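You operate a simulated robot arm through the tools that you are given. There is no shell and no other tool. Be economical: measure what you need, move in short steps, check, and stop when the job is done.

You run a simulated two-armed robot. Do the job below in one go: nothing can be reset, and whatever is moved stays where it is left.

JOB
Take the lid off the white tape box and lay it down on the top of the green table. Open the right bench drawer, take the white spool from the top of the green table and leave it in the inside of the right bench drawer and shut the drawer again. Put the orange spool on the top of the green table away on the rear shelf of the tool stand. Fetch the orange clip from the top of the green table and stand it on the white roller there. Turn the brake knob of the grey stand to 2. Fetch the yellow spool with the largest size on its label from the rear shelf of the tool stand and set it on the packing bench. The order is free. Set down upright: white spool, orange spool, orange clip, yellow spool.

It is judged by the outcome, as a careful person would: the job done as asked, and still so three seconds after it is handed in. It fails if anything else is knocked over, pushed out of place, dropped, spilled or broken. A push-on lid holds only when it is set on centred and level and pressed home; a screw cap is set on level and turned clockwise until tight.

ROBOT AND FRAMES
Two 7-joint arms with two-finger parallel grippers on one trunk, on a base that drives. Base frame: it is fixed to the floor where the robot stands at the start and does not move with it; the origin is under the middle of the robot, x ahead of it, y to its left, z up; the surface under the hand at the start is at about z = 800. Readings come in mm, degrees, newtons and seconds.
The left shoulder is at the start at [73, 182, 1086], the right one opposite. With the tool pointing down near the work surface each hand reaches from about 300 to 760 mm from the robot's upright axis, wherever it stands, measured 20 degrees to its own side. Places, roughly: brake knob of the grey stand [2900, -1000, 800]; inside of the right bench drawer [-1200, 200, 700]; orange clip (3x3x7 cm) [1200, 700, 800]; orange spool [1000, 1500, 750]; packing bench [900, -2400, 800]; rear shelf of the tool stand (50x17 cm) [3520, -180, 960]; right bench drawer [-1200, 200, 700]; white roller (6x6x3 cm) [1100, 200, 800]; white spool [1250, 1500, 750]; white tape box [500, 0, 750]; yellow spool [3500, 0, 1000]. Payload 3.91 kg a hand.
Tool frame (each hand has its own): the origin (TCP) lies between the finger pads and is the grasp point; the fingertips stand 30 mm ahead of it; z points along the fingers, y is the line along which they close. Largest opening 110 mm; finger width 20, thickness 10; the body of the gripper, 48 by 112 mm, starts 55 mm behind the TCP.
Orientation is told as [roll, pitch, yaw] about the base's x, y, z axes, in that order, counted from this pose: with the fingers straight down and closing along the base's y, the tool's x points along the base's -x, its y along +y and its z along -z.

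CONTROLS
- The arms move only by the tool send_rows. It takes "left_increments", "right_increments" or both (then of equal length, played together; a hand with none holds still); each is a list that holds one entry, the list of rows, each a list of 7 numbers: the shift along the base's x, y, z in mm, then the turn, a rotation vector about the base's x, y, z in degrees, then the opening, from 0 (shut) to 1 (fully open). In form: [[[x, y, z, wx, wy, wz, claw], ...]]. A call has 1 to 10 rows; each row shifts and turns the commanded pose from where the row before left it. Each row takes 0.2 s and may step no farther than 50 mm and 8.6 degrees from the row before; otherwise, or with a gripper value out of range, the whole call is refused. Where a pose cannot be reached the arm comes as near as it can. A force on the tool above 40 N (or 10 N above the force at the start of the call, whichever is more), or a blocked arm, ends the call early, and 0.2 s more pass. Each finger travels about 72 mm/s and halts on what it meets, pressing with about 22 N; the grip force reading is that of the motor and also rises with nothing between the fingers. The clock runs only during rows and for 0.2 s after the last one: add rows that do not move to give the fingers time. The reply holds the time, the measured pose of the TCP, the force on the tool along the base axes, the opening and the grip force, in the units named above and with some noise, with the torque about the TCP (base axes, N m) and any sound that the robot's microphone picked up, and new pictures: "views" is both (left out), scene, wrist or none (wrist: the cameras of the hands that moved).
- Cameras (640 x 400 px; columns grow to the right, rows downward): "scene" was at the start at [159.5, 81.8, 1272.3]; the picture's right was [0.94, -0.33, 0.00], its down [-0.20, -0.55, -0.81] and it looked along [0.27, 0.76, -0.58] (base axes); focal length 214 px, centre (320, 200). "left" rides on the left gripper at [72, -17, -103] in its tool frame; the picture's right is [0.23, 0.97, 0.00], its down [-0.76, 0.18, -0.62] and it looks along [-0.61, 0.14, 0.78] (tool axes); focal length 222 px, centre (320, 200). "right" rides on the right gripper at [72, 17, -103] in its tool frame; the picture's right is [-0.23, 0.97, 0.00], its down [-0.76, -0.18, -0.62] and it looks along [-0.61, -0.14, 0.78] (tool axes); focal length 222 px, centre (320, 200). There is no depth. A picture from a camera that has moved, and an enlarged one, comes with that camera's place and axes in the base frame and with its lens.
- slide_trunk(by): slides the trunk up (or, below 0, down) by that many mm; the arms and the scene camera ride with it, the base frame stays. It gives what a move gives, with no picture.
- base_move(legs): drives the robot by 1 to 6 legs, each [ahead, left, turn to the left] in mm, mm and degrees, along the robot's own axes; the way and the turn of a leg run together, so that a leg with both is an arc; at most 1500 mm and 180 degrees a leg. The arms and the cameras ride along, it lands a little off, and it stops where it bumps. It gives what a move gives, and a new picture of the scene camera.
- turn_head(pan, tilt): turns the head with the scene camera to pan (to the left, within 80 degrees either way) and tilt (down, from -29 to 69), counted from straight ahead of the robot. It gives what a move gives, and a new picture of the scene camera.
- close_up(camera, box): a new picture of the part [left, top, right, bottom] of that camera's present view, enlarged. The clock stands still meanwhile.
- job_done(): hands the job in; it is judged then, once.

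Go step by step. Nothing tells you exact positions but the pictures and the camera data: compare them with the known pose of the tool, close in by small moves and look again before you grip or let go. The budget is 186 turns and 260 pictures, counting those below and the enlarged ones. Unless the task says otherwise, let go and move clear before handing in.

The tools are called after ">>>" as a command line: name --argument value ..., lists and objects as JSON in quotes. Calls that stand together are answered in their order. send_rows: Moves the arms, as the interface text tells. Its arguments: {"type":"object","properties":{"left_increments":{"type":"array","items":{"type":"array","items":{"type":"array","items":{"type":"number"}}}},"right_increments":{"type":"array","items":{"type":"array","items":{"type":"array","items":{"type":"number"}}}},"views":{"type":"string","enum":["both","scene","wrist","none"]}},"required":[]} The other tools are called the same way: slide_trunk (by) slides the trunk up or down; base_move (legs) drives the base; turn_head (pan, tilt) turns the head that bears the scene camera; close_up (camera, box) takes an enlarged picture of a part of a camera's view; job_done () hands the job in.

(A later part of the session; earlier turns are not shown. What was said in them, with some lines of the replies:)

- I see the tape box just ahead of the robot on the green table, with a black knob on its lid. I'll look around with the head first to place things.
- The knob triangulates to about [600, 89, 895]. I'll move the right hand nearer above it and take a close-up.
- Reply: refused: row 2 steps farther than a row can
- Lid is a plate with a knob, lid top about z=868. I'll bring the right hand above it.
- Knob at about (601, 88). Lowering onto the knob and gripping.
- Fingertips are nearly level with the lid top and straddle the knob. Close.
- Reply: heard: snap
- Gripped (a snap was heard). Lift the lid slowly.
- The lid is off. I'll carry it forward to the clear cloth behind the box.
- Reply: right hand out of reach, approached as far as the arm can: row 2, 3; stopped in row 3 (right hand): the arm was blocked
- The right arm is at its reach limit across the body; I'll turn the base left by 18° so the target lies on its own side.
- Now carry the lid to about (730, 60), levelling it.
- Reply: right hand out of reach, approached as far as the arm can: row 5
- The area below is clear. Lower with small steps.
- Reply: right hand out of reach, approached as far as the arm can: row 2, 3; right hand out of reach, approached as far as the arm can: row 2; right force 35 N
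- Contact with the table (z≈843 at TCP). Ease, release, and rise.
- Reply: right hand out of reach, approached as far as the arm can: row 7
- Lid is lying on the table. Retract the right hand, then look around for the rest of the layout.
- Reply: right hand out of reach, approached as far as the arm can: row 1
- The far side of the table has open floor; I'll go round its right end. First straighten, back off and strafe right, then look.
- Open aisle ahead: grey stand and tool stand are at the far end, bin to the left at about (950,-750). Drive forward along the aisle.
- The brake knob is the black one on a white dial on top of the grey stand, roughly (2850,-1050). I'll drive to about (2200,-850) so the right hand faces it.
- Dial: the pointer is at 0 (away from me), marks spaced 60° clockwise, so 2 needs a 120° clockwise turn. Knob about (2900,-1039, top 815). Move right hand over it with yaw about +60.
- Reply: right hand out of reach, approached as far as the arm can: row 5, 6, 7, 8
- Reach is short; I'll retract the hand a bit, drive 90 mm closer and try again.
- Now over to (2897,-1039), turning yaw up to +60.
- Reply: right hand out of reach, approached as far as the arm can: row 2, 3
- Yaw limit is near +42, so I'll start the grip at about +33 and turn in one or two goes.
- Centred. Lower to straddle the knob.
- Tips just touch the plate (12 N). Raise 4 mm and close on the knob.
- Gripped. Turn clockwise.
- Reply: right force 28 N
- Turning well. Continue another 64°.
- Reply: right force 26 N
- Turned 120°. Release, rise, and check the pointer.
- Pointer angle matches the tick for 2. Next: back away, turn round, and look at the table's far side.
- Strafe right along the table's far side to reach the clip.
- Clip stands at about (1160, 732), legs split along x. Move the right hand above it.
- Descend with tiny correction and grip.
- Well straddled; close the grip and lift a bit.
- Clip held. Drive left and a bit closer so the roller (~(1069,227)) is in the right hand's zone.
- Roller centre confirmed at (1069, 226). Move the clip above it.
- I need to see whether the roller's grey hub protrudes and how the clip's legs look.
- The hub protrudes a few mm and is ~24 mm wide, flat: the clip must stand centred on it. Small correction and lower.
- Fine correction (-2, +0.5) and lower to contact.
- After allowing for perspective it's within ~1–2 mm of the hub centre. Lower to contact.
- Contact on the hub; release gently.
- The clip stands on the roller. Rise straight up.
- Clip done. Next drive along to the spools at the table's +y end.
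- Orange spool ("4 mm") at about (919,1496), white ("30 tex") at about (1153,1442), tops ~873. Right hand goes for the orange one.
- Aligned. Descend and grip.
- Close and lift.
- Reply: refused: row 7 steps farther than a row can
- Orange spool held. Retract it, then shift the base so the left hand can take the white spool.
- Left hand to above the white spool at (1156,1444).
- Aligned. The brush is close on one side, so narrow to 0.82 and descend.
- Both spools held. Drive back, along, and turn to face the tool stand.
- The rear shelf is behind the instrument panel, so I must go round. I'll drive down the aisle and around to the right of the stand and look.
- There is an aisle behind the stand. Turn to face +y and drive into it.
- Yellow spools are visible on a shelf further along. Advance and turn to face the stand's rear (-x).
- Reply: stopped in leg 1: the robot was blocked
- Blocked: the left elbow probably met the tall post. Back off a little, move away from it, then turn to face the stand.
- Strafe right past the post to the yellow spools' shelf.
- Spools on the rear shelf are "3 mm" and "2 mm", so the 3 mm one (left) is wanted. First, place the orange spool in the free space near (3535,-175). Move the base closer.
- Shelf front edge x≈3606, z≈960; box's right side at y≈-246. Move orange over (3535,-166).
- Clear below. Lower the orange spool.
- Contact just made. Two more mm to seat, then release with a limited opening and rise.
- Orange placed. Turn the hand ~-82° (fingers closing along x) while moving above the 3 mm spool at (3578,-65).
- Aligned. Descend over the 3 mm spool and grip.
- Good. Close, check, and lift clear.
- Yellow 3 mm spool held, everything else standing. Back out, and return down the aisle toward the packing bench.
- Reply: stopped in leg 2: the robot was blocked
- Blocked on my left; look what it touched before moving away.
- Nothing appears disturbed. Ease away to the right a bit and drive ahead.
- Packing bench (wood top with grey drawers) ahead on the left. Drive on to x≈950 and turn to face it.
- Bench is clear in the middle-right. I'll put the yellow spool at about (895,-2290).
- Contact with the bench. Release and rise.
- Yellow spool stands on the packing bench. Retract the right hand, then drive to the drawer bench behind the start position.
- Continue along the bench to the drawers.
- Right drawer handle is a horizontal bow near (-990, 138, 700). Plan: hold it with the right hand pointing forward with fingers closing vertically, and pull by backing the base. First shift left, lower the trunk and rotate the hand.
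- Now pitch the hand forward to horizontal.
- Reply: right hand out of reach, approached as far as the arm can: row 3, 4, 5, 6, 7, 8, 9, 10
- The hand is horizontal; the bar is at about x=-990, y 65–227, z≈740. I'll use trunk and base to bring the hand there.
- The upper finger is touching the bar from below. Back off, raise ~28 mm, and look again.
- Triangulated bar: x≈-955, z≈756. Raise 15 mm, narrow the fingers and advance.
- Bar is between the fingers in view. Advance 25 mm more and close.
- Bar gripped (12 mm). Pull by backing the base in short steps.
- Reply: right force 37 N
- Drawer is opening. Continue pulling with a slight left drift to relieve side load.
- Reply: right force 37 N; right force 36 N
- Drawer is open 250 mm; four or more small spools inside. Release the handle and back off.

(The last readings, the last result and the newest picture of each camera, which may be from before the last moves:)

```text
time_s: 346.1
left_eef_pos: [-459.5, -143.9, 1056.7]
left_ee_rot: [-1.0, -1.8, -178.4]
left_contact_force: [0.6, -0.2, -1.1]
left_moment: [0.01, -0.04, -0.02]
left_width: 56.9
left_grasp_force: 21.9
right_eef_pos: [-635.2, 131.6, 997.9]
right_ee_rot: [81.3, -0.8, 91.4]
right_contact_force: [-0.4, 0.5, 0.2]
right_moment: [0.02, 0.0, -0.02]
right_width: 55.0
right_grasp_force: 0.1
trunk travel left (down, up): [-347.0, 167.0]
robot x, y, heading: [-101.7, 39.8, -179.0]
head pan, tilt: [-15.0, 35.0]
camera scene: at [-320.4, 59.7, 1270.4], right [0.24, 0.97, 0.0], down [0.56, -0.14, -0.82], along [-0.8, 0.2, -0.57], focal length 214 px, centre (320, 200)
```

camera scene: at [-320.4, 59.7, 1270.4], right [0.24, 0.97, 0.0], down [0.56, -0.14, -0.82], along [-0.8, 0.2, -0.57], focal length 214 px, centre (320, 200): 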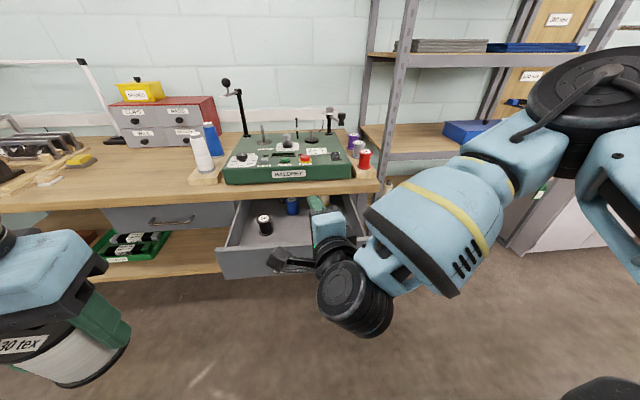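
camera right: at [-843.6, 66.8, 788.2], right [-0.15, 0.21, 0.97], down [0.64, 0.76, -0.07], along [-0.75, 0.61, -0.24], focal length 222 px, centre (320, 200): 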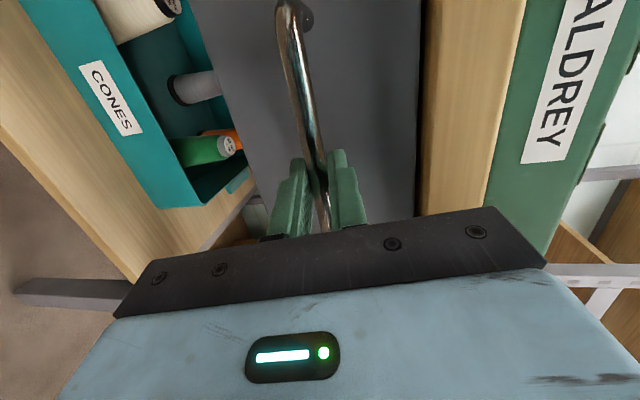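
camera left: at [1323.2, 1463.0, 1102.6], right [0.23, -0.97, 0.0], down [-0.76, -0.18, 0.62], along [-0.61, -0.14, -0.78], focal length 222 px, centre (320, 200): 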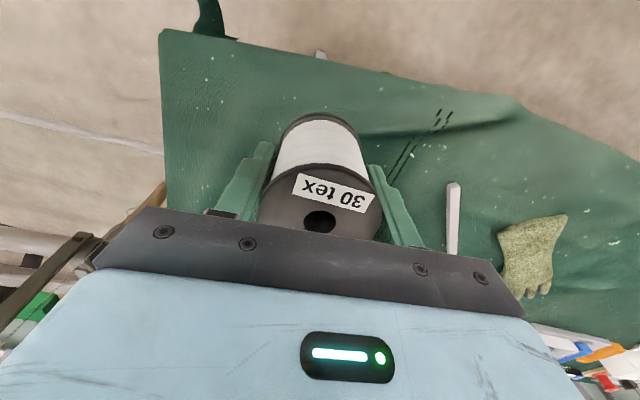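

Shift the base right so the left hand faces the drawer, then look in from above.

>>> base_move --legs '[[0, -200, 0]]'

>>> turn_head --pan 8 --tilt 45

>>> close_up --camera "left" --box '[0, 0, 640, 400]'

```text
time_s: 348.4
left_eef_pos: [-463.7, 52.5, 1055.3]
left_ee_rot: [-1.0, -1.7, -178.4]
left_contact_force: [-0.7, 0.6, -0.2]
left_moment: [0.02, 0.01, -0.02]
left_width: 56.8
left_grasp_force: 22.2
right_eef_pos: [-639.1, 329.5, 997.3]
right_ee_rot: [81.2, -0.8, 91.4]
right_contact_force: [-0.3, 0.6, 0.7]
right_moment: [-0.04, -0.05, 0.02]
right_width: 55.1
right_grasp_force: 0.1
trunk travel left (down, up): [-347.0, 167.0]
robot x, y, heading: [-103.8, 240.8, -178.9]
head pan, tilt: [-15.0, 35.0]
camera scene: at [-324.1, 257.8, 1270.4], right [0.24, 0.97, 0.0], down [0.56, -0.14, -0.82], along [-0.8, 0.2, -0.57], focal length 214 px, centre (320, 200)
```

scene: 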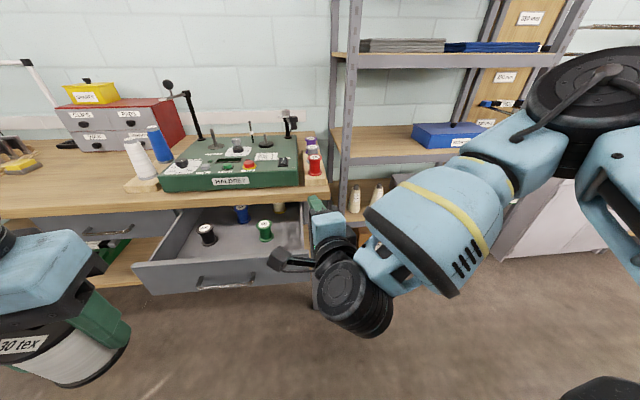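

```text
time_s: 349.3
left_eef_pos: [-463.5, 54.2, 1055.9]
left_ee_rot: [-1.1, -1.9, -178.4]
left_contact_force: [-0.1, 0.9, -0.9]
left_moment: [0.0, -0.01, 0.03]
left_width: 56.8
left_grasp_force: 21.8
right_eef_pos: [-638.8, 328.8, 997.1]
right_ee_rot: [81.4, -0.9, 91.4]
right_contact_force: [-0.2, -1.3, -0.4]
right_moment: [-0.01, -0.01, 0.02]
right_width: 54.9
right_grasp_force: 0.1
trunk travel left (down, up): [-347.0, 167.0]
robot x, y, heading: [-107.7, 238.0, -178.9]
head pan, tilt: [8.0, 45.0]
camera scene: at [-318.9, 223.6, 1255.6], right [-0.16, 0.99, 0.0], down [0.7, 0.11, -0.71], along [-0.7, -0.11, -0.71], focal length 214 px, centre (320, 200)
```

scene: 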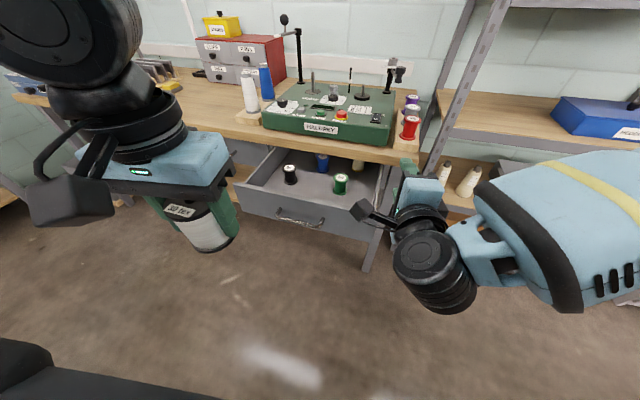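

```text
1.00 times, centred on (320, 200) of left (not enlarged: the box is as wide or as high as the picture)
camera zoom: at [-387.8, 71.0, 1157.0], right [0.25, -0.97, -0.02], down [-0.74, -0.21, 0.64], along [-0.63, -0.15, -0.77], focal length 222 px, centre (320, 200)
```

zoom: 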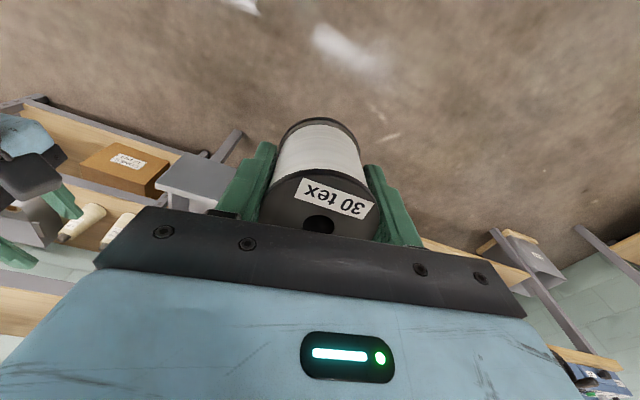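

>>> close_up --camera "scene" --box '[220, 125, 410, 245]'

```text
3.33 times, centred on (315, 185) of scene
camera zoom: at [-318.9, 223.6, 1255.6], right [-0.16, 0.99, 0.0], down [0.7, 0.11, -0.71], along [-0.7, -0.11, -0.71], focal length 715 px, centre (337, 250)
```

zoom: 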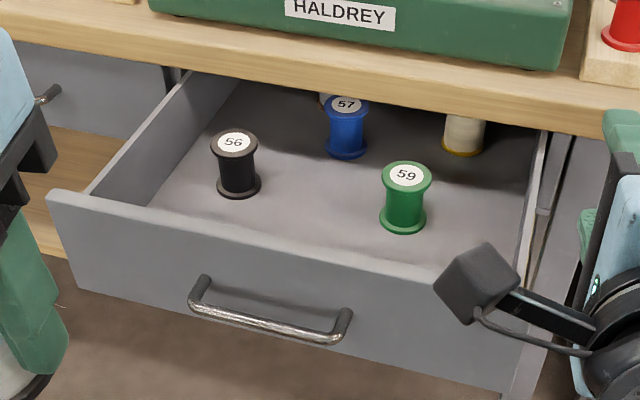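

Free spot in the drawer is about (-870, 100), floor z≈685. Move the base ahead 180 and bring the left hand above that spot, levelling it.

>>> base_move --legs '[[180, 0, 0]]'

>>> send_rows --left_increments '[[[-30, 8, 0, -1, -1.8, 0, 0.3], [-40, 8, 0, 0, 0, 0, 0.3], [-40, 8, 0, 0, 0, 0, 0.3], [-40, 8, 0, 0, 0, 0, 0.3], [-40, 8, -10, 0, 0, 0, 0.3], [-30, 6, -30, 0, 0, 0, 0.3], [0, 0, -30, 0, 0, 0, 0.3], [0, 0, 0, 0, 0, 0, 0.3]]]' --views "both"

```text
time_s: 350.8
left_eef_pos: [-644.3, 48.7, 1056.9]
left_ee_rot: [-1.0, -1.7, -178.3]
left_contact_force: [-0.4, -0.4, -1.5]
left_moment: [-0.01, -0.04, -0.01]
left_width: 57.2
left_grasp_force: 21.8
right_eef_pos: [-820.3, 324.8, 997.5]
right_ee_rot: [81.4, -0.8, 91.4]
right_contact_force: [-0.2, -0.4, 0.0]
right_moment: [0.01, -0.02, 0.03]
right_width: 54.8
right_grasp_force: 0.0
trunk travel left (down, up): [-347.0, 167.0]
robot x, y, heading: [-283.4, 231.9, -178.8]
head pan, tilt: [8.0, 45.0]
camera scene: at [-501.6, 219.8, 1255.5], right [-0.16, 0.99, 0.0], down [0.7, 0.11, -0.71], along [-0.7, -0.11, -0.71], focal length 214 px, centre (320, 200)
```

scene: 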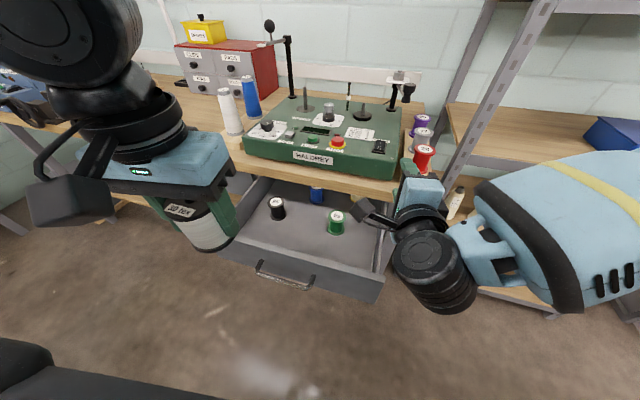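

```text
time_s: 352.6
left_eef_pos: [-813.4, 61.7, 1011.3]
left_ee_rot: [0.0, 0.0, -178.4]
left_contact_force: [0.2, 0.6, -0.2]
left_moment: [-0.03, 0.01, -0.04]
left_width: 56.9
left_grasp_force: 21.9
left hand out of reach, approached as far as the arm can: row 4, 5, 6
right_eef_pos: [-821.1, 325.7, 996.7]
right_ee_rot: [81.3, -0.9, 91.4]
right_contact_force: [0.3, -0.7, -0.4]
right_moment: [0.0, -0.02, 0.0]
right_width: 55.1
right_grasp_force: 0.0
trunk travel left (down, up): [-347.0, 167.0]
robot x, y, heading: [-286.3, 233.6, -178.9]
head pan, tilt: [8.0, 45.0]
camera scene: at [-501.4, 219.6, 1255.5], right [-0.16, 0.99, 0.0], down [0.7, 0.11, -0.71], along [-0.7, -0.11, -0.71], focal length 214 px, centre (320, 200)
camera left: at [-740.4, 82.0, 1113.9], right [0.25, -0.97, 0.0], down [-0.76, -0.2, 0.62], along [-0.6, -0.16, -0.78], focal length 222 px, centre (320, 200)
```

scene: 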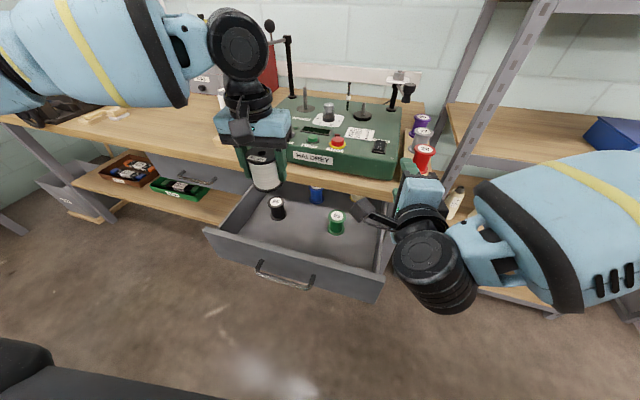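
left: 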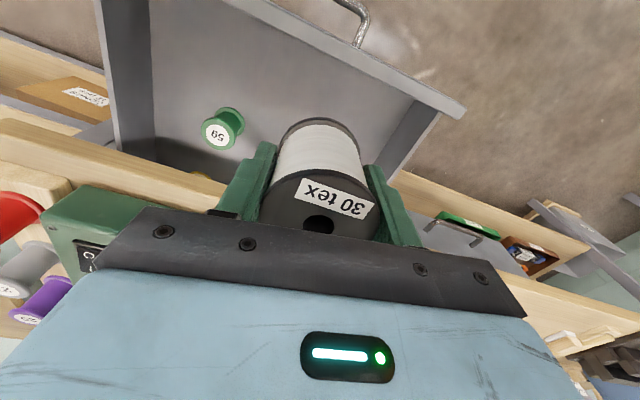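

Reach is limited at this height; lower with the arm first, then forward.

>>> send_rows --left_increments '[[[0, 0, -40, 0, 0, 0, 0.3], [0, 5, -40, 0, 0, 0, 0.3], [-5, 10, -35, 0, 0, 0, 0.3], [-15, 10, -20, 0, 0, 0, 0.3], [-20, 10, 0, 0, 0, 0, 0.3], [-12, 3, 0, 0, 0, 0, 0.3], [0, 0, 0, 0, 0, 0, 0.3]]]' --views "both"

```text
time_s: 354.2
left_eef_pos: [-816.3, 74.5, 895.0]
left_ee_rot: [0.1, 0.1, -178.3]
left_contact_force: [0.2, 0.3, -0.7]
left_moment: [-0.01, -0.04, 0.04]
left_width: 57.0
left_grasp_force: 21.9
left hand out of reach, approached as far as the arm can: row 3, 4, 5, 6
right_eef_pos: [-821.0, 324.1, 996.4]
right_ee_rot: [81.3, -0.8, 91.4]
right_contact_force: [0.3, -0.3, -0.7]
right_moment: [-0.02, 0.0, 0.01]
right_width: 54.8
right_grasp_force: 0.0
trunk travel left (down, up): [-347.0, 167.0]
robot x, y, heading: [-287.6, 237.2, -179.0]
head pan, tilt: [8.0, 45.0]
camera scene: at [-501.1, 219.8, 1255.5], right [-0.16, 0.99, 0.0], down [0.7, 0.11, -0.71], along [-0.7, -0.11, -0.71], focal length 214 px, centre (320, 200)
camera left: at [-743.3, 95.0, 996.2], right [0.25, -0.97, 0.0], down [-0.76, -0.2, 0.62], along [-0.6, -0.16, -0.78], focal length 222 px, centre (320, 200)
```

scene: 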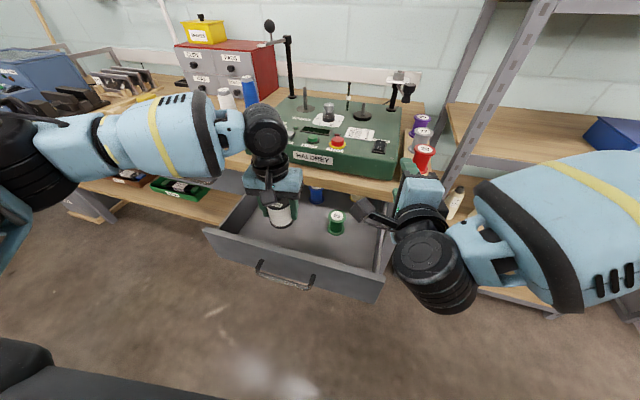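
left: 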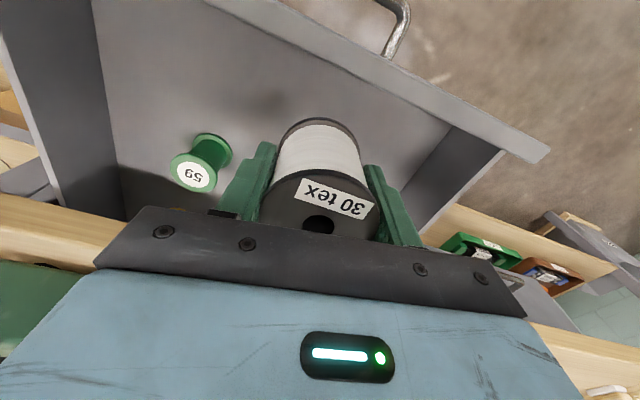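

Move the base 40 mm further ahead instead, then lower.

>>> base_move --legs '[[45, 0, 0]]'

>>> send_rows --left_increments '[[[0, 10, -20, 0, 0, 0, 0.3], [0, 5, -30, 0, 0, 0, 0.3], [0, 0, -25, 0, 0, 0, 0.3], [0, 0, 0, 0, 0, 0, 0.3]]]' --views "both"

```text
time_s: 355.1
left_eef_pos: [-860.3, 74.3, 892.4]
left_ee_rot: [0.1, 0.0, -178.4]
left_contact_force: [-0.5, 1.3, -0.9]
left_moment: [-0.04, -0.02, -0.02]
left_width: 56.8
left_grasp_force: 22.3
right_eef_pos: [-865.7, 323.3, 997.2]
right_ee_rot: [81.4, -0.8, 91.5]
right_contact_force: [0.4, 0.2, 0.5]
right_moment: [0.02, 0.02, -0.02]
right_width: 55.3
right_grasp_force: 0.1
trunk travel left (down, up): [-347.0, 167.0]
robot x, y, heading: [-329.2, 235.0, -178.8]
head pan, tilt: [8.0, 45.0]
camera scene: at [-546.6, 218.9, 1255.3], right [-0.16, 0.99, 0.0], down [0.7, 0.11, -0.71], along [-0.7, -0.11, -0.71], focal length 214 px, centre (320, 200)
```

scene: 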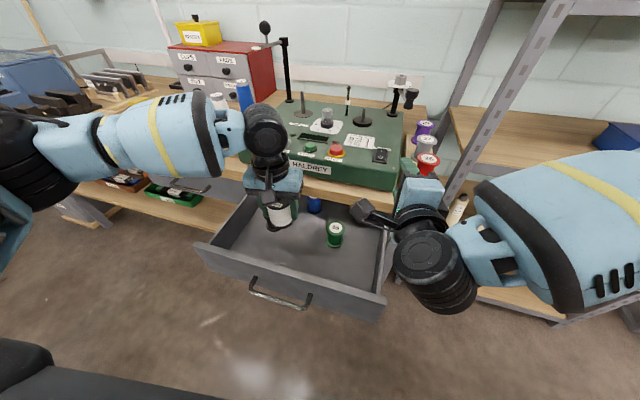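

```text
time_s: 356.1
left_eef_pos: [-858.7, 75.2, 827.9]
left_ee_rot: [0.0, -0.1, -178.4]
left_contact_force: [0.7, 0.1, -1.7]
left_moment: [-0.02, 0.01, 0.01]
left_width: 57.1
left_grasp_force: 21.9
left hand out of reach, approached as far as the arm can: row 1, 2
right_eef_pos: [-865.4, 324.3, 998.0]
right_ee_rot: [81.3, -0.9, 91.4]
right_contact_force: [-0.3, 0.0, -0.2]
right_moment: [0.0, 0.01, -0.03]
right_width: 55.2
right_grasp_force: 0.1
trunk travel left (down, up): [-347.0, 167.0]
robot x, y, heading: [-328.0, 233.6, -178.9]
head pan, tilt: [8.0, 45.0]
camera scene: at [-545.4, 219.0, 1255.6], right [-0.16, 0.99, 0.0], down [0.7, 0.11, -0.71], along [-0.7, -0.11, -0.71], focal length 214 px, centre (320, 200)
camera left: at [-785.5, 94.7, 930.8], right [0.25, -0.97, 0.0], down [-0.76, -0.2, 0.62], along [-0.6, -0.16, -0.78], focal length 222 px, centre (320, 200)
```

scene: 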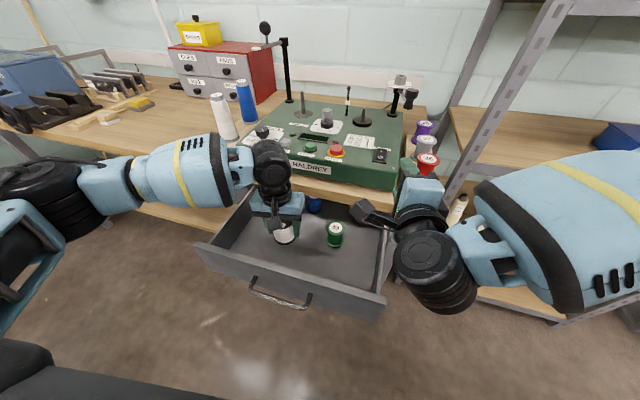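
left: 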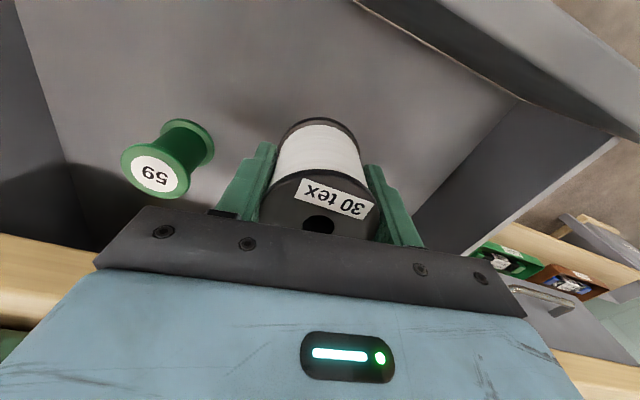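

Clear around. Lower straight toward the drawer floor.

>>> send_rows --left_increments '[[[0, 0, -25, 0, 0, 0, 0.3], [0, 0, -25, 0, 0, 0, 0.3], [0, 0, -25, 0, 0, 0, 0.3], [0, 0, 0, 0, 0, 0, 0.3]]]' --views "both"

```text
time_s: 357.1
left_eef_pos: [-850.3, 63.8, 757.8]
left_ee_rot: [-0.1, -0.1, -178.4]
left_contact_force: [-0.4, 1.0, -0.2]
left_moment: [-0.03, 0.0, 0.02]
left_width: 56.9
left_grasp_force: 22.5
left hand out of reach, approached as far as the arm can: row 1, 2, 3
right_eef_pos: [-863.4, 324.4, 997.8]
right_ee_rot: [81.3, -0.8, 91.5]
right_contact_force: [0.3, -0.5, 1.1]
right_moment: [0.0, -0.02, 0.0]
right_width: 55.1
right_grasp_force: 0.0
trunk travel left (down, up): [-347.0, 167.0]
robot x, y, heading: [-330.3, 232.8, -178.9]
head pan, tilt: [8.0, 45.0]
camera scene: at [-545.4, 219.0, 1255.6], right [-0.16, 0.99, 0.0], down [0.7, 0.11, -0.71], along [-0.7, -0.11, -0.71], focal length 214 px, centre (320, 200)
camera left: at [-777.8, 83.7, 860.7], right [0.25, -0.97, 0.0], down [-0.76, -0.2, 0.62], along [-0.6, -0.16, -0.78], focal length 222 px, centre (320, 200)
```

scene: 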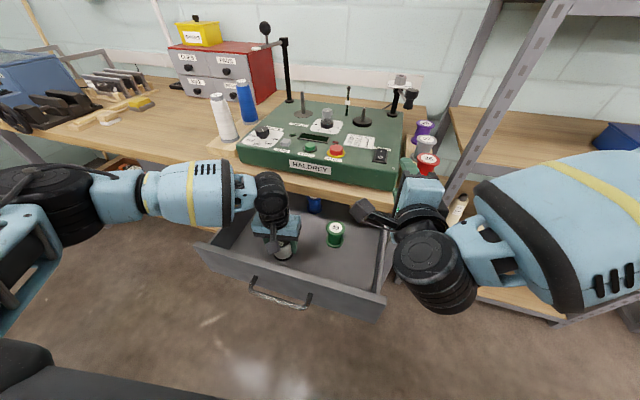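
left: 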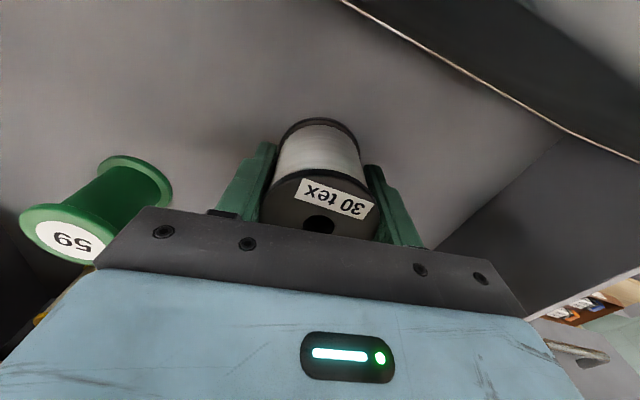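

Use the trunk to lower the rest, in small steps with force checks.

>>> slide_trunk --by -18

>>> close_up --camera "scene" --box '[190, 170, 400, 310]'

```text
time_s: 357.8
left_eef_pos: [-849.0, 65.6, 740.2]
left_ee_rot: [0.0, 0.0, -178.4]
left_contact_force: [-0.3, 0.3, 9.6]
left_moment: [0.02, 0.29, 0.01]
left_width: 57.1
left_grasp_force: 21.8
right_eef_pos: [-865.9, 324.8, 979.8]
right_ee_rot: [81.4, -0.7, 91.5]
right_contact_force: [-0.1, -0.5, 0.8]
right_moment: [-0.02, 0.03, -0.01]
right_width: 54.9
right_grasp_force: 0.1
trunk travel left (down, up): [-329.0, 185.0]
robot x, y, heading: [-332.7, 234.2, -178.8]
head pan, tilt: [8.0, 45.0]
```

```text
2.86 times, centred on (295, 240) of scene
camera zoom: at [-549.7, 219.1, 1237.3], right [-0.16, 0.99, 0.0], down [0.7, 0.11, -0.71], along [-0.7, -0.11, -0.71], focal length 613 px, centre (391, 86)
```

zoom: 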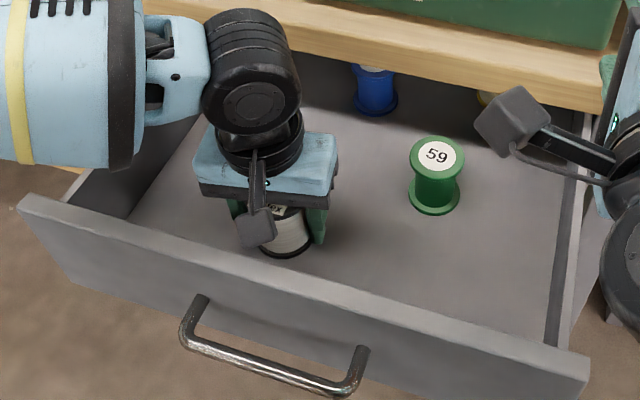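

Contact with the drawer floor. Release and rise.

>>> send_rows --left_increments '[[[0, 0, 0, 0, 0, 0, 0.5], [0, 0, 0, 0, 0, 0, 0.75], [0, 0, 0, 0, 0, 0, 0.75], [0, 0, 25, 0, 0, 0, 0.75], [0, 0, 40, 0, 0, 0, 0.75], [0, 0, 45, 0, 0, 0, 0.75], [10, 0, 45, 0, 0, 0, 0.75], [20, 0, 40, 0, 0, 0, 0.75]]]' --views "both"

```text
time_s: 359.6
left_eef_pos: [-817.0, 66.1, 934.0]
left_ee_rot: [0.1, 0.0, -178.3]
left_contact_force: [-0.3, -0.5, 0.7]
left_moment: [0.01, 0.02, 0.0]
left_width: 82.5
left_grasp_force: 0.0
right_eef_pos: [-863.6, 324.7, 980.4]
right_ee_rot: [81.4, -0.8, 91.5]
right_contact_force: [-0.1, -1.0, 1.1]
right_moment: [0.01, -0.03, -0.01]
right_width: 54.8
right_grasp_force: 0.0
trunk travel left (down, up): [-329.0, 185.0]
robot x, y, heading: [-326.6, 233.3, -179.0]
head pan, tilt: [8.0, 45.0]
camera scene: at [-549.4, 219.1, 1237.4], right [-0.16, 0.99, 0.0], down [0.7, 0.11, -0.71], along [-0.7, -0.11, -0.71], focal length 214 px, centre (320, 200)
camera left: at [-745.2, 86.4, 1037.1], right [0.25, -0.97, 0.0], down [-0.76, -0.2, 0.62], along [-0.6, -0.16, -0.78], focal length 222 px, centre (320, 200)
```

scene: 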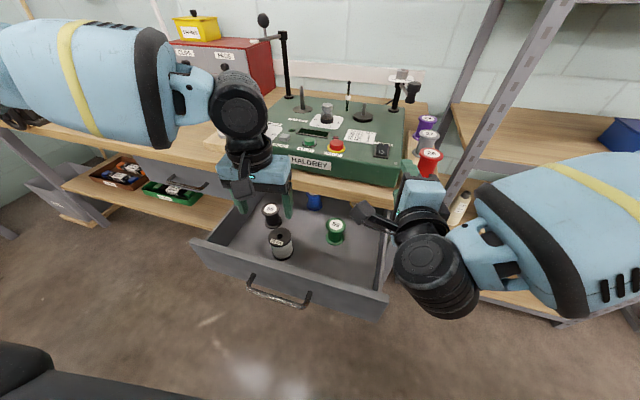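
left: 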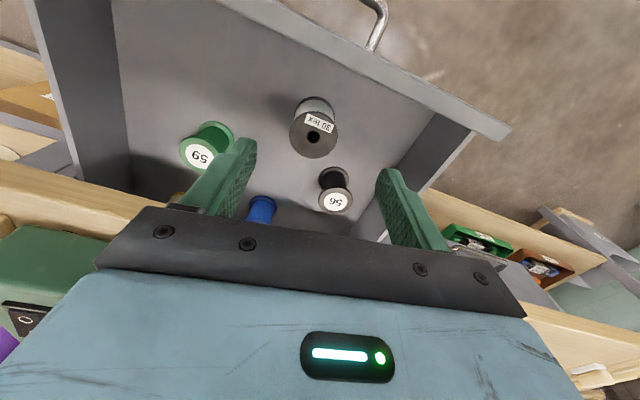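

White spool stands upright in the drawer. Retract the left hand, back off, and line the right hand up to push the drawer shut.

>>> send_rows --left_increments '[[[20, 0, 40, 0, 0, 0, 0.75], [40, -10, 20, 0, 0, 0, 0.75], [40, -10, 0, 0, 0, 0, 0.75], [40, -10, 0, 0, 0, 0, 0.75]]]' --right_increments '[[[0, 0, 0, 0, 0, 0, 0.3], [0, 0, 0, 0, 0, 0, 0], [0, 0, 0, 0, 0, 0, 0], [0, 0, 0, 0, 0, 0, 0]]]' --views "none"

>>> base_move --legs '[[-230, 0, 0], [0, 225, 0]]'

>>> slide_trunk --by -190

>>> turn_head --pan -5 --tilt 35

```text
time_s: 360.6
left_eef_pos: [-679.1, 34.1, 993.4]
left_ee_rot: [0.0, -0.1, -178.5]
left_contact_force: [0.2, 0.2, -0.5]
left_moment: [-0.04, 0.01, 0.0]
left_width: 82.4
left_grasp_force: 0.1
right_eef_pos: [-864.2, 323.1, 979.7]
right_ee_rot: [81.5, -0.9, 91.5]
right_contact_force: [0.9, 0.3, 0.9]
right_moment: [0.02, 0.01, -0.01]
right_width: 0.0
right_grasp_force: 22.0
trunk travel left (down, up): [-329.0, 185.0]
robot x, y, heading: [-330.2, 235.3, -178.7]
head pan, tilt: [8.0, 45.0]
```

```text
time_s: 364.5
left_eef_pos: [-446.3, -189.0, 993.2]
left_ee_rot: [0.1, -0.1, -178.1]
left_contact_force: [0.0, 0.0, -0.3]
left_moment: [0.0, -0.04, -0.02]
left_width: 82.5
left_grasp_force: 0.0
right_eef_pos: [-631.4, 98.3, 979.9]
right_ee_rot: [81.3, -0.8, 91.6]
right_contact_force: [0.4, 0.2, 0.5]
right_moment: [0.01, 0.0, 0.02]
right_width: 0.0
right_grasp_force: 21.7
trunk travel left (down, up): [-329.0, 185.0]
robot x, y, heading: [-95.8, 11.6, -178.7]
head pan, tilt: [8.0, 45.0]
camera scene: at [-317.0, -5.7, 1237.3], right [-0.16, 0.99, 0.0], down [0.7, 0.11, -0.71], along [-0.7, -0.11, -0.71], focal length 214 px, centre (320, 200)
```

scene: 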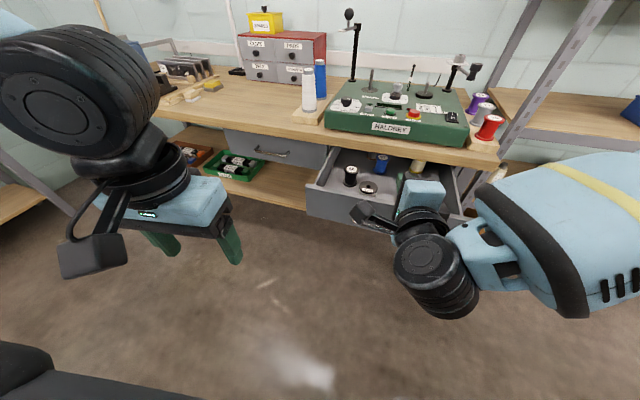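

```text
time_s: 366.6
left_eef_pos: [-446.2, -189.2, 805.0]
left_ee_rot: [0.0, 0.0, -178.2]
left_contact_force: [-0.4, -0.5, 0.8]
left_moment: [0.02, -0.17, -0.02]
left_width: 82.5
left_grasp_force: 0.0
right_eef_pos: [-631.4, 98.0, 788.9]
right_ee_rot: [81.3, -0.9, 91.7]
right_contact_force: [-0.6, -0.3, 0.5]
right_moment: [-0.01, 0.02, 0.02]
right_width: 0.2
right_grasp_force: 21.8
trunk travel left (down, up): [-139.0, 375.0]
robot x, y, heading: [-93.8, 12.1, -178.4]
head pan, tilt: [8.0, 45.0]
```

```text
time_s: 367.4
left_eef_pos: [-445.1, -188.5, 804.3]
left_ee_rot: [0.1, 0.0, -178.1]
left_contact_force: [-0.5, 0.3, 2.5]
left_moment: [0.08, -0.17, 0.0]
left_width: 82.6
left_grasp_force: 0.0
right_eef_pos: [-631.6, 97.7, 789.1]
right_ee_rot: [81.3, -0.8, 91.7]
right_contact_force: [0.1, 0.5, -0.4]
right_moment: [0.02, 0.0, 0.02]
right_width: 0.1
right_grasp_force: 22.3
trunk travel left (down, up): [-139.0, 375.0]
robot x, y, heading: [-97.0, 12.2, -178.7]
head pan, tilt: [-5.0, 35.0]
camera scene: at [-388.3, 11.7, 1046.4], right [0.06, 1.0, 0.0], down [0.57, -0.04, -0.82], along [-0.82, 0.05, -0.57], focal length 214 px, centre (320, 200)
```

scene: 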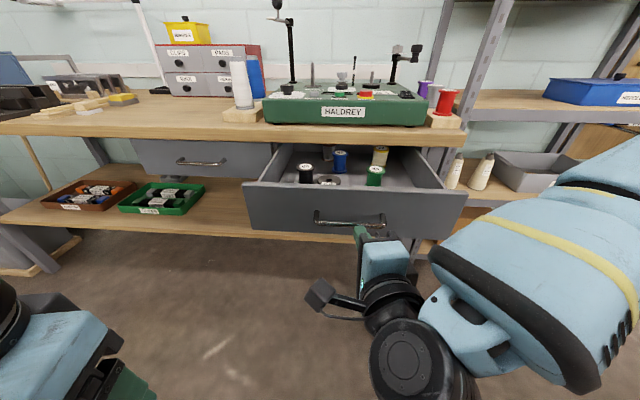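

Raise slightly, then push the drawer in via the base in steps.

>>> slide_trunk --by 8

>>> base_move --legs '[[75, 0, 0]]'

>>> close_up --camera "scene" --box '[230, 130, 470, 280]'

```text
time_s: 367.9
left_eef_pos: [-446.8, -190.1, 812.1]
left_ee_rot: [0.1, 0.0, -178.2]
left_contact_force: [-0.9, 0.5, 0.7]
left_moment: [0.0, 0.01, 0.01]
left_width: 82.4
left_grasp_force: 0.0
right_eef_pos: [-633.0, 98.7, 796.3]
right_ee_rot: [81.4, -0.8, 91.6]
right_contact_force: [-0.2, 0.0, -0.4]
right_moment: [0.03, -0.02, -0.01]
right_width: 0.0
right_grasp_force: 22.0
trunk travel left (down, up): [-147.0, 367.0]
robot x, y, heading: [-100.1, 13.3, -178.8]
head pan, tilt: [-5.0, 35.0]
```

```text
time_s: 369.0
left_eef_pos: [-521.4, -190.7, 811.6]
left_ee_rot: [0.0, 0.0, -178.2]
left_contact_force: [0.0, -0.1, 1.0]
left_moment: [0.01, -0.03, -0.02]
left_width: 82.6
left_grasp_force: 0.0
right_eef_pos: [-708.1, 97.2, 798.4]
right_ee_rot: [81.3, -0.8, 91.7]
right_contact_force: [0.1, -0.3, 0.2]
right_moment: [-0.03, 0.03, 0.01]
right_width: 0.0
right_grasp_force: 22.2
trunk travel left (down, up): [-147.0, 367.0]
robot x, y, heading: [-176.0, 13.7, -178.5]
head pan, tilt: [-5.0, 35.0]
camera scene: at [-460.0, 10.2, 1055.9], right [0.06, 1.0, 0.0], down [0.57, -0.04, -0.82], along [-0.82, 0.05, -0.57], focal length 214 px, centre (320, 200)
```

scene: 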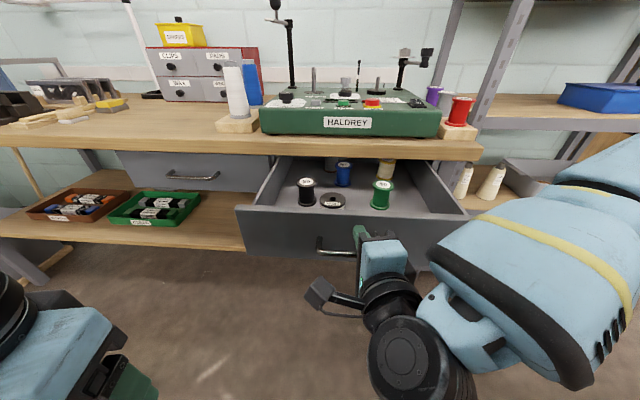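

```text
2.67 times, centred on (350, 205) of scene
camera zoom: at [-460.0, 10.2, 1055.9], right [0.06, 1.0, 0.0], down [0.57, -0.04, -0.82], along [-0.82, 0.05, -0.57], focal length 572 px, centre (240, 187)
```

zoom: 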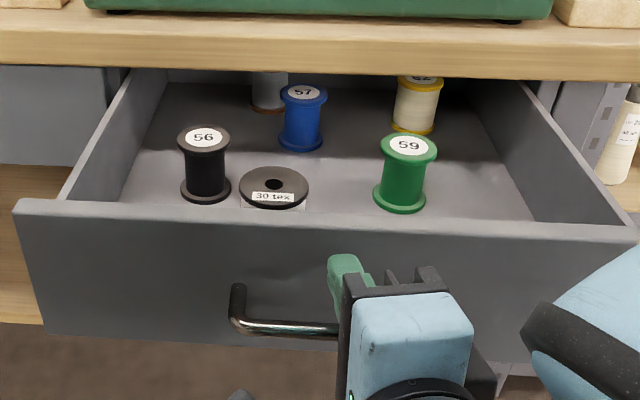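

Tip is just in front of the panel, above the bar. Push.

>>> base_move --legs '[[120, 0, 0]]'

>>> base_move --legs '[[100, 0, 0]]'

```text
time_s: 370.2
left_eef_pos: [-641.2, -192.0, 811.6]
left_ee_rot: [0.0, -0.1, -178.2]
left_contact_force: [1.1, 0.2, -1.0]
left_moment: [0.01, 0.01, 0.0]
left_width: 82.3
left_grasp_force: 0.0
right_eef_pos: [-826.4, 95.4, 796.9]
right_ee_rot: [81.3, -0.9, 91.5]
right_contact_force: [-0.4, -0.4, 0.5]
right_moment: [0.0, 0.02, 0.01]
right_width: 0.1
right_grasp_force: 21.9
trunk travel left (down, up): [-147.0, 367.0]
robot x, y, heading: [-291.4, 10.8, -178.7]
head pan, tilt: [-5.0, 35.0]
camera scene: at [-580.4, 7.6, 1055.9], right [0.06, 1.0, 0.0], down [0.57, -0.04, -0.82], along [-0.82, 0.05, -0.57], focal length 214 px, centre (320, 200)
```

scene: 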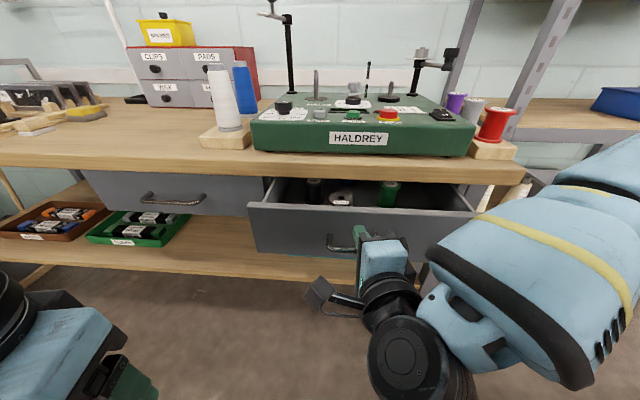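

```text
time_s: 371.3
left_eef_pos: [-739.7, -195.9, 811.9]
left_ee_rot: [0.2, 0.1, -178.3]
left_contact_force: [0.2, 0.5, -0.4]
left_moment: [0.0, -0.01, 0.02]
left_width: 82.5
left_grasp_force: 0.1
right_eef_pos: [-925.5, 92.4, 796.2]
right_ee_rot: [81.4, -0.8, 91.6]
right_contact_force: [-0.2, -1.1, -0.5]
right_moment: [0.03, 0.0, 0.02]
right_width: 0.0
right_grasp_force: 21.9
trunk travel left (down, up): [-147.0, 367.0]
robot x, y, heading: [-389.6, 3.1, -178.6]
head pan, tilt: [-5.0, 35.0]
camera scene: at [-678.5, 5.7, 1055.9], right [0.07, 1.0, 0.0], down [0.57, -0.04, -0.82], along [-0.82, 0.05, -0.57], focal length 214 px, centre (320, 200)
```

scene: 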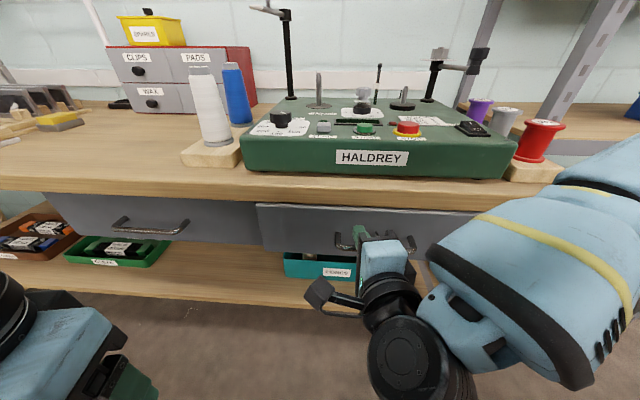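

Nearly shut; push the last ~30 mm.

>>> base_move --legs '[[25, 0, 0]]'

>>> close_up --camera "scene" --box '[220, 170, 460, 290]'

```text
time_s: 372.1
left_eef_pos: [-764.8, -195.7, 811.9]
left_ee_rot: [0.1, -0.1, -178.3]
left_contact_force: [0.2, 0.0, 0.7]
left_moment: [-0.02, 0.01, 0.02]
left_width: 82.5
left_grasp_force: 0.0
right_eef_pos: [-950.1, 90.8, 797.9]
right_ee_rot: [81.4, -0.7, 91.7]
right_contact_force: [-0.5, 0.4, -0.3]
right_moment: [0.02, -0.01, 0.0]
right_width: 0.0
right_grasp_force: 22.2
trunk travel left (down, up): [-147.0, 367.0]
robot x, y, heading: [-412.0, 6.2, -178.9]
head pan, tilt: [-5.0, 35.0]
camera scene: at [-703.2, 5.0, 1055.9], right [0.06, 1.0, 0.0], down [0.57, -0.04, -0.82], along [-0.82, 0.05, -0.57], focal length 214 px, centre (320, 200)
```

scene: 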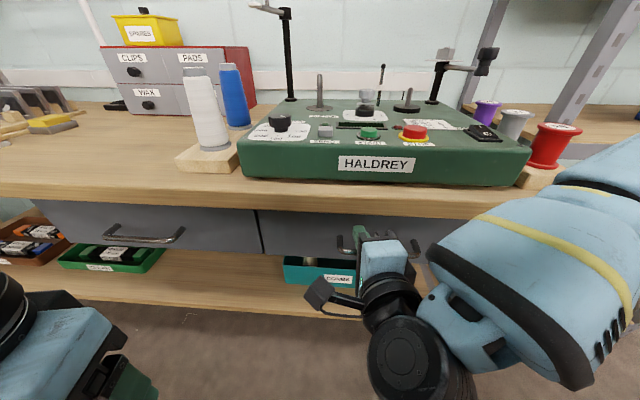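

```text
2.67 times, centred on (340, 230) of scene
camera zoom: at [-703.2, 5.0, 1055.9], right [0.06, 1.0, 0.0], down [0.57, -0.04, -0.82], along [-0.82, 0.05, -0.57], focal length 572 px, centre (267, 120)
```

zoom: 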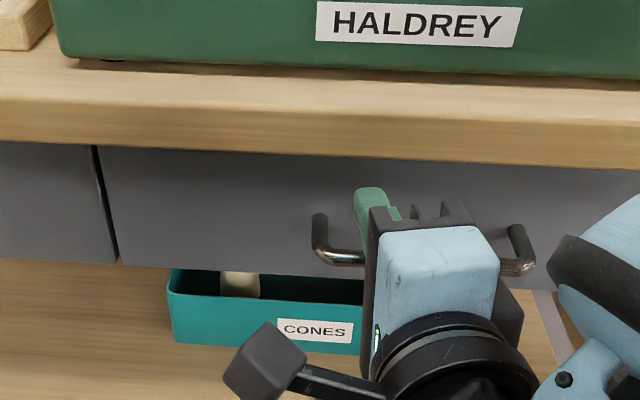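

Almost flush. Use the arm with force feedback for the last millimetres.

>>> send_rows --right_increments '[[[-4, 0, 0, 0, 0, 0, 0], [-4, 0, 0, 0, 0, 0, 0], [-4, 0, 0, 0, 0, 0, 0], [0, 0, 0, 0, 0, 0, 0]]]' --views "none"

```text
time_s: 373.1
left_eef_pos: [-763.8, -196.5, 812.4]
left_ee_rot: [0.1, -0.1, -178.3]
left_contact_force: [-0.7, 0.0, -0.2]
left_moment: [-0.01, 0.03, 0.0]
left_width: 82.5
left_grasp_force: 0.1
right_eef_pos: [-961.9, 90.7, 797.8]
right_ee_rot: [81.3, -0.8, 91.6]
right_contact_force: [-0.8, 0.2, 0.2]
right_moment: [0.01, -0.01, 0.01]
right_width: 0.1
right_grasp_force: 22.3
trunk travel left (down, up): [-147.0, 367.0]
robot x, y, heading: [-412.6, 4.9, -178.6]
head pan, tilt: [-5.0, 35.0]
```

>>> send_rows --right_increments '[[[-5, 0, 0, 0, 0, 0, 0], [-5, 0, 0, 0, 0, 0, 0], [-5, 0, 0, 0, 0, 0, 0], [-5, 0, 0, 0, 0, 0, 0], [-5, 0, 0, 0, 0, 0, 0], [0, 0, 0, 0, 0, 0, 0]]]' --views "scene"

>>> close_up --camera "right" --box '[0, 0, 640, 400]'

```text
time_s: 373.7
left_eef_pos: [-762.1, -195.2, 814.8]
left_ee_rot: [0.1, -0.1, -178.4]
left_contact_force: [0.0, -0.5, 0.3]
left_moment: [0.01, 0.01, -0.03]
left_width: 82.5
left_grasp_force: 0.1
right_eef_pos: [-963.6, 90.8, 796.8]
right_ee_rot: [81.0, -0.9, 92.1]
right_contact_force: [18.1, 3.7, 6.7]
right_moment: [0.05, 0.29, -0.22]
right_width: 0.0
right_grasp_force: 22.1
trunk travel left (down, up): [-147.0, 367.0]
robot x, y, heading: [-413.0, 6.5, -178.9]
head pan, tilt: [-5.0, 35.0]
stopped in row 2 (right hand): the force on the tool passed its limit at 45 N (the readings are from after the stop); the commanded pose is now the measured one
camera scene: at [-699.5, 5.8, 1056.8], right [0.07, 1.0, 0.0], down [0.57, -0.04, -0.82], along [-0.82, 0.05, -0.57], focal length 214 px, centre (320, 200)
```

scene: 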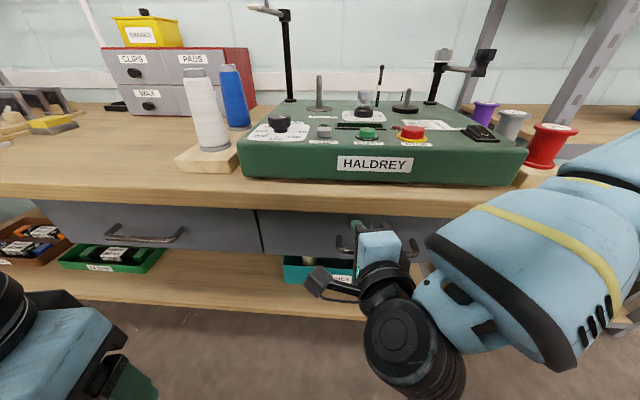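

```text
1.00 times, centred on (320, 200) of right (not enlarged: the box is as wide or as high as the picture)
camera zoom: at [-861.1, 21.8, 829.7], right [-0.16, 0.21, 0.97], down [0.61, 0.79, -0.07], along [-0.77, 0.58, -0.25], focal length 222 px, centre (320, 200)
```

zoom: 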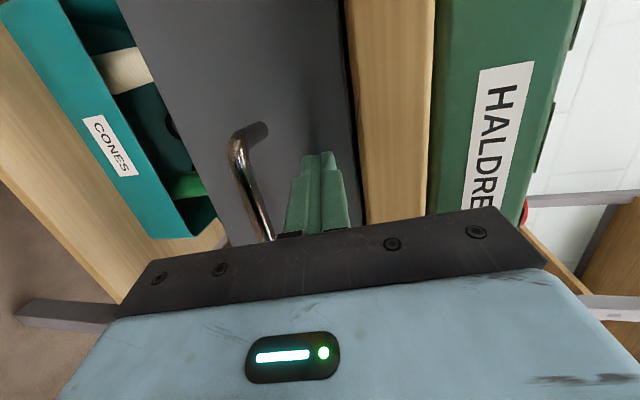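

Firm stop at 45 N: drawer is shut. Back off and check.

>>> base_move --legs '[[-220, 0, 0]]'

>>> slide_trunk --by 200

>>> turn_head --pan 0 --tilt 35

>>> close_up --camera "scene" --box '[180, 120, 440, 280]'

```text
time_s: 375.4
left_eef_pos: [-543.8, -191.5, 812.2]
left_ee_rot: [0.1, -0.1, -178.2]
left_contact_force: [0.0, 0.2, -0.7]
left_moment: [-0.03, -0.01, -0.03]
left_width: 82.7
left_grasp_force: 0.1
right_eef_pos: [-746.8, 94.4, 796.2]
right_ee_rot: [80.9, -1.0, 92.2]
right_contact_force: [0.4, 0.1, 0.8]
right_moment: [0.0, -0.01, -0.03]
right_width: 0.0
right_grasp_force: 21.9
trunk travel left (down, up): [-147.0, 367.0]
robot x, y, heading: [-196.8, 6.8, -178.4]
head pan, tilt: [-5.0, 35.0]
camera scene: at [-483.0, 9.5, 1056.3], right [0.06, 1.0, 0.0], down [0.57, -0.04, -0.82], along [-0.82, 0.05, -0.57], focal length 214 px, centre (320, 200)
```

scene: 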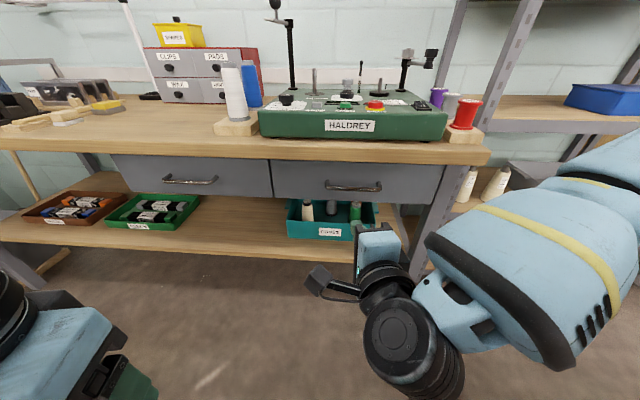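

```text
time_s: 377.6
left_eef_pos: [-543.9, -192.8, 1012.3]
left_ee_rot: [0.2, 0.0, -178.2]
left_contact_force: [0.0, 0.4, -0.9]
left_moment: [0.03, -0.01, -0.03]
left_width: 82.5
left_grasp_force: 0.0
right_eef_pos: [-748.1, 94.1, 995.9]
right_ee_rot: [80.9, -1.1, 92.3]
right_contact_force: [-0.6, 0.7, 0.2]
right_moment: [-0.01, 0.0, -0.01]
right_width: 0.1
right_grasp_force: 21.7
trunk travel left (down, up): [-347.0, 167.0]
robot x, y, heading: [-195.1, 4.5, -178.6]
head pan, tilt: [-5.0, 35.0]
```

```text
time_s: 378.2
left_eef_pos: [-544.2, -192.3, 1012.1]
left_ee_rot: [0.0, -0.1, -178.3]
left_contact_force: [-1.3, 0.8, -0.8]
left_moment: [0.03, -0.02, 0.0]
left_width: 82.8
left_grasp_force: 0.1
right_eef_pos: [-748.0, 94.6, 996.0]
right_ee_rot: [80.8, -1.0, 92.2]
right_contact_force: [-0.8, -0.2, -0.2]
right_moment: [0.0, -0.04, -0.02]
right_width: 0.1
right_grasp_force: 22.2
trunk travel left (down, up): [-347.0, 167.0]
robot x, y, heading: [-194.7, 9.7, -178.7]
head pan, tilt: [0.0, 35.0]
camera scene: at [-418.5, 3.4, 1270.4], right [-0.02, 1.0, 0.0], down [0.57, 0.01, -0.82], along [-0.82, -0.02, -0.57], focal length 214 px, centre (320, 200)
```

scene: 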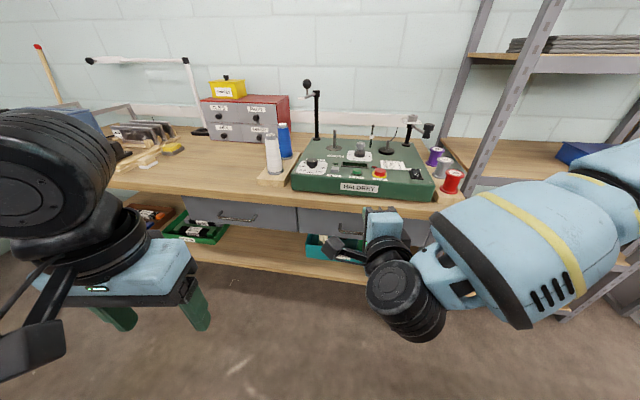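

```text
2.46 times, centred on (310, 200) of scene
camera zoom: at [-418.5, 3.4, 1270.4], right [-0.02, 1.0, 0.0], down [0.57, 0.01, -0.82], along [-0.82, -0.02, -0.57], focal length 528 px, centre (345, 200)
```

zoom: 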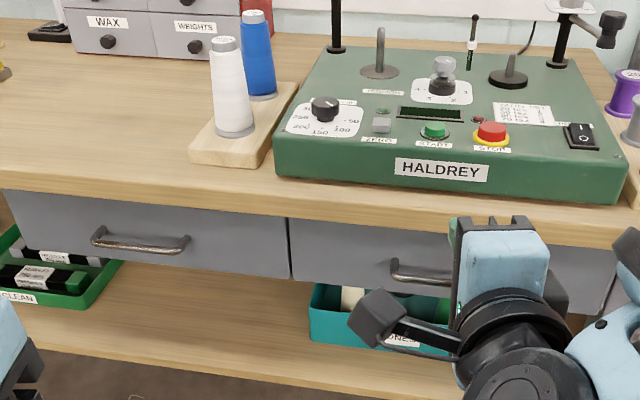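

The drawer is flush and everything has been released and cleared. All parts of the job were seen complete after release, so I'll hand in.

>>> job_done

```text
The job is handed in.
```

I finished every part of the job and handed it in.

- **Tape box:** the lid is off and lying on the green table.
- **White spool:** it is upright in the right bench drawer, and the drawer is shut.
- **Orange spool:** it is upright on the rear shelf of the tool stand.
- **Orange clip:** it is standing on the white roller.
- **Brake knob:** it is at 2.
- **Yellow spool:** the "3 mm" spool, the larger of the two there, is upright on the packing bench.

The base stopped against something twice while driving behind the tool stand, and I saw nothing moved or knocked over either time. I did not look at the clip or the lid again after leaving the table.
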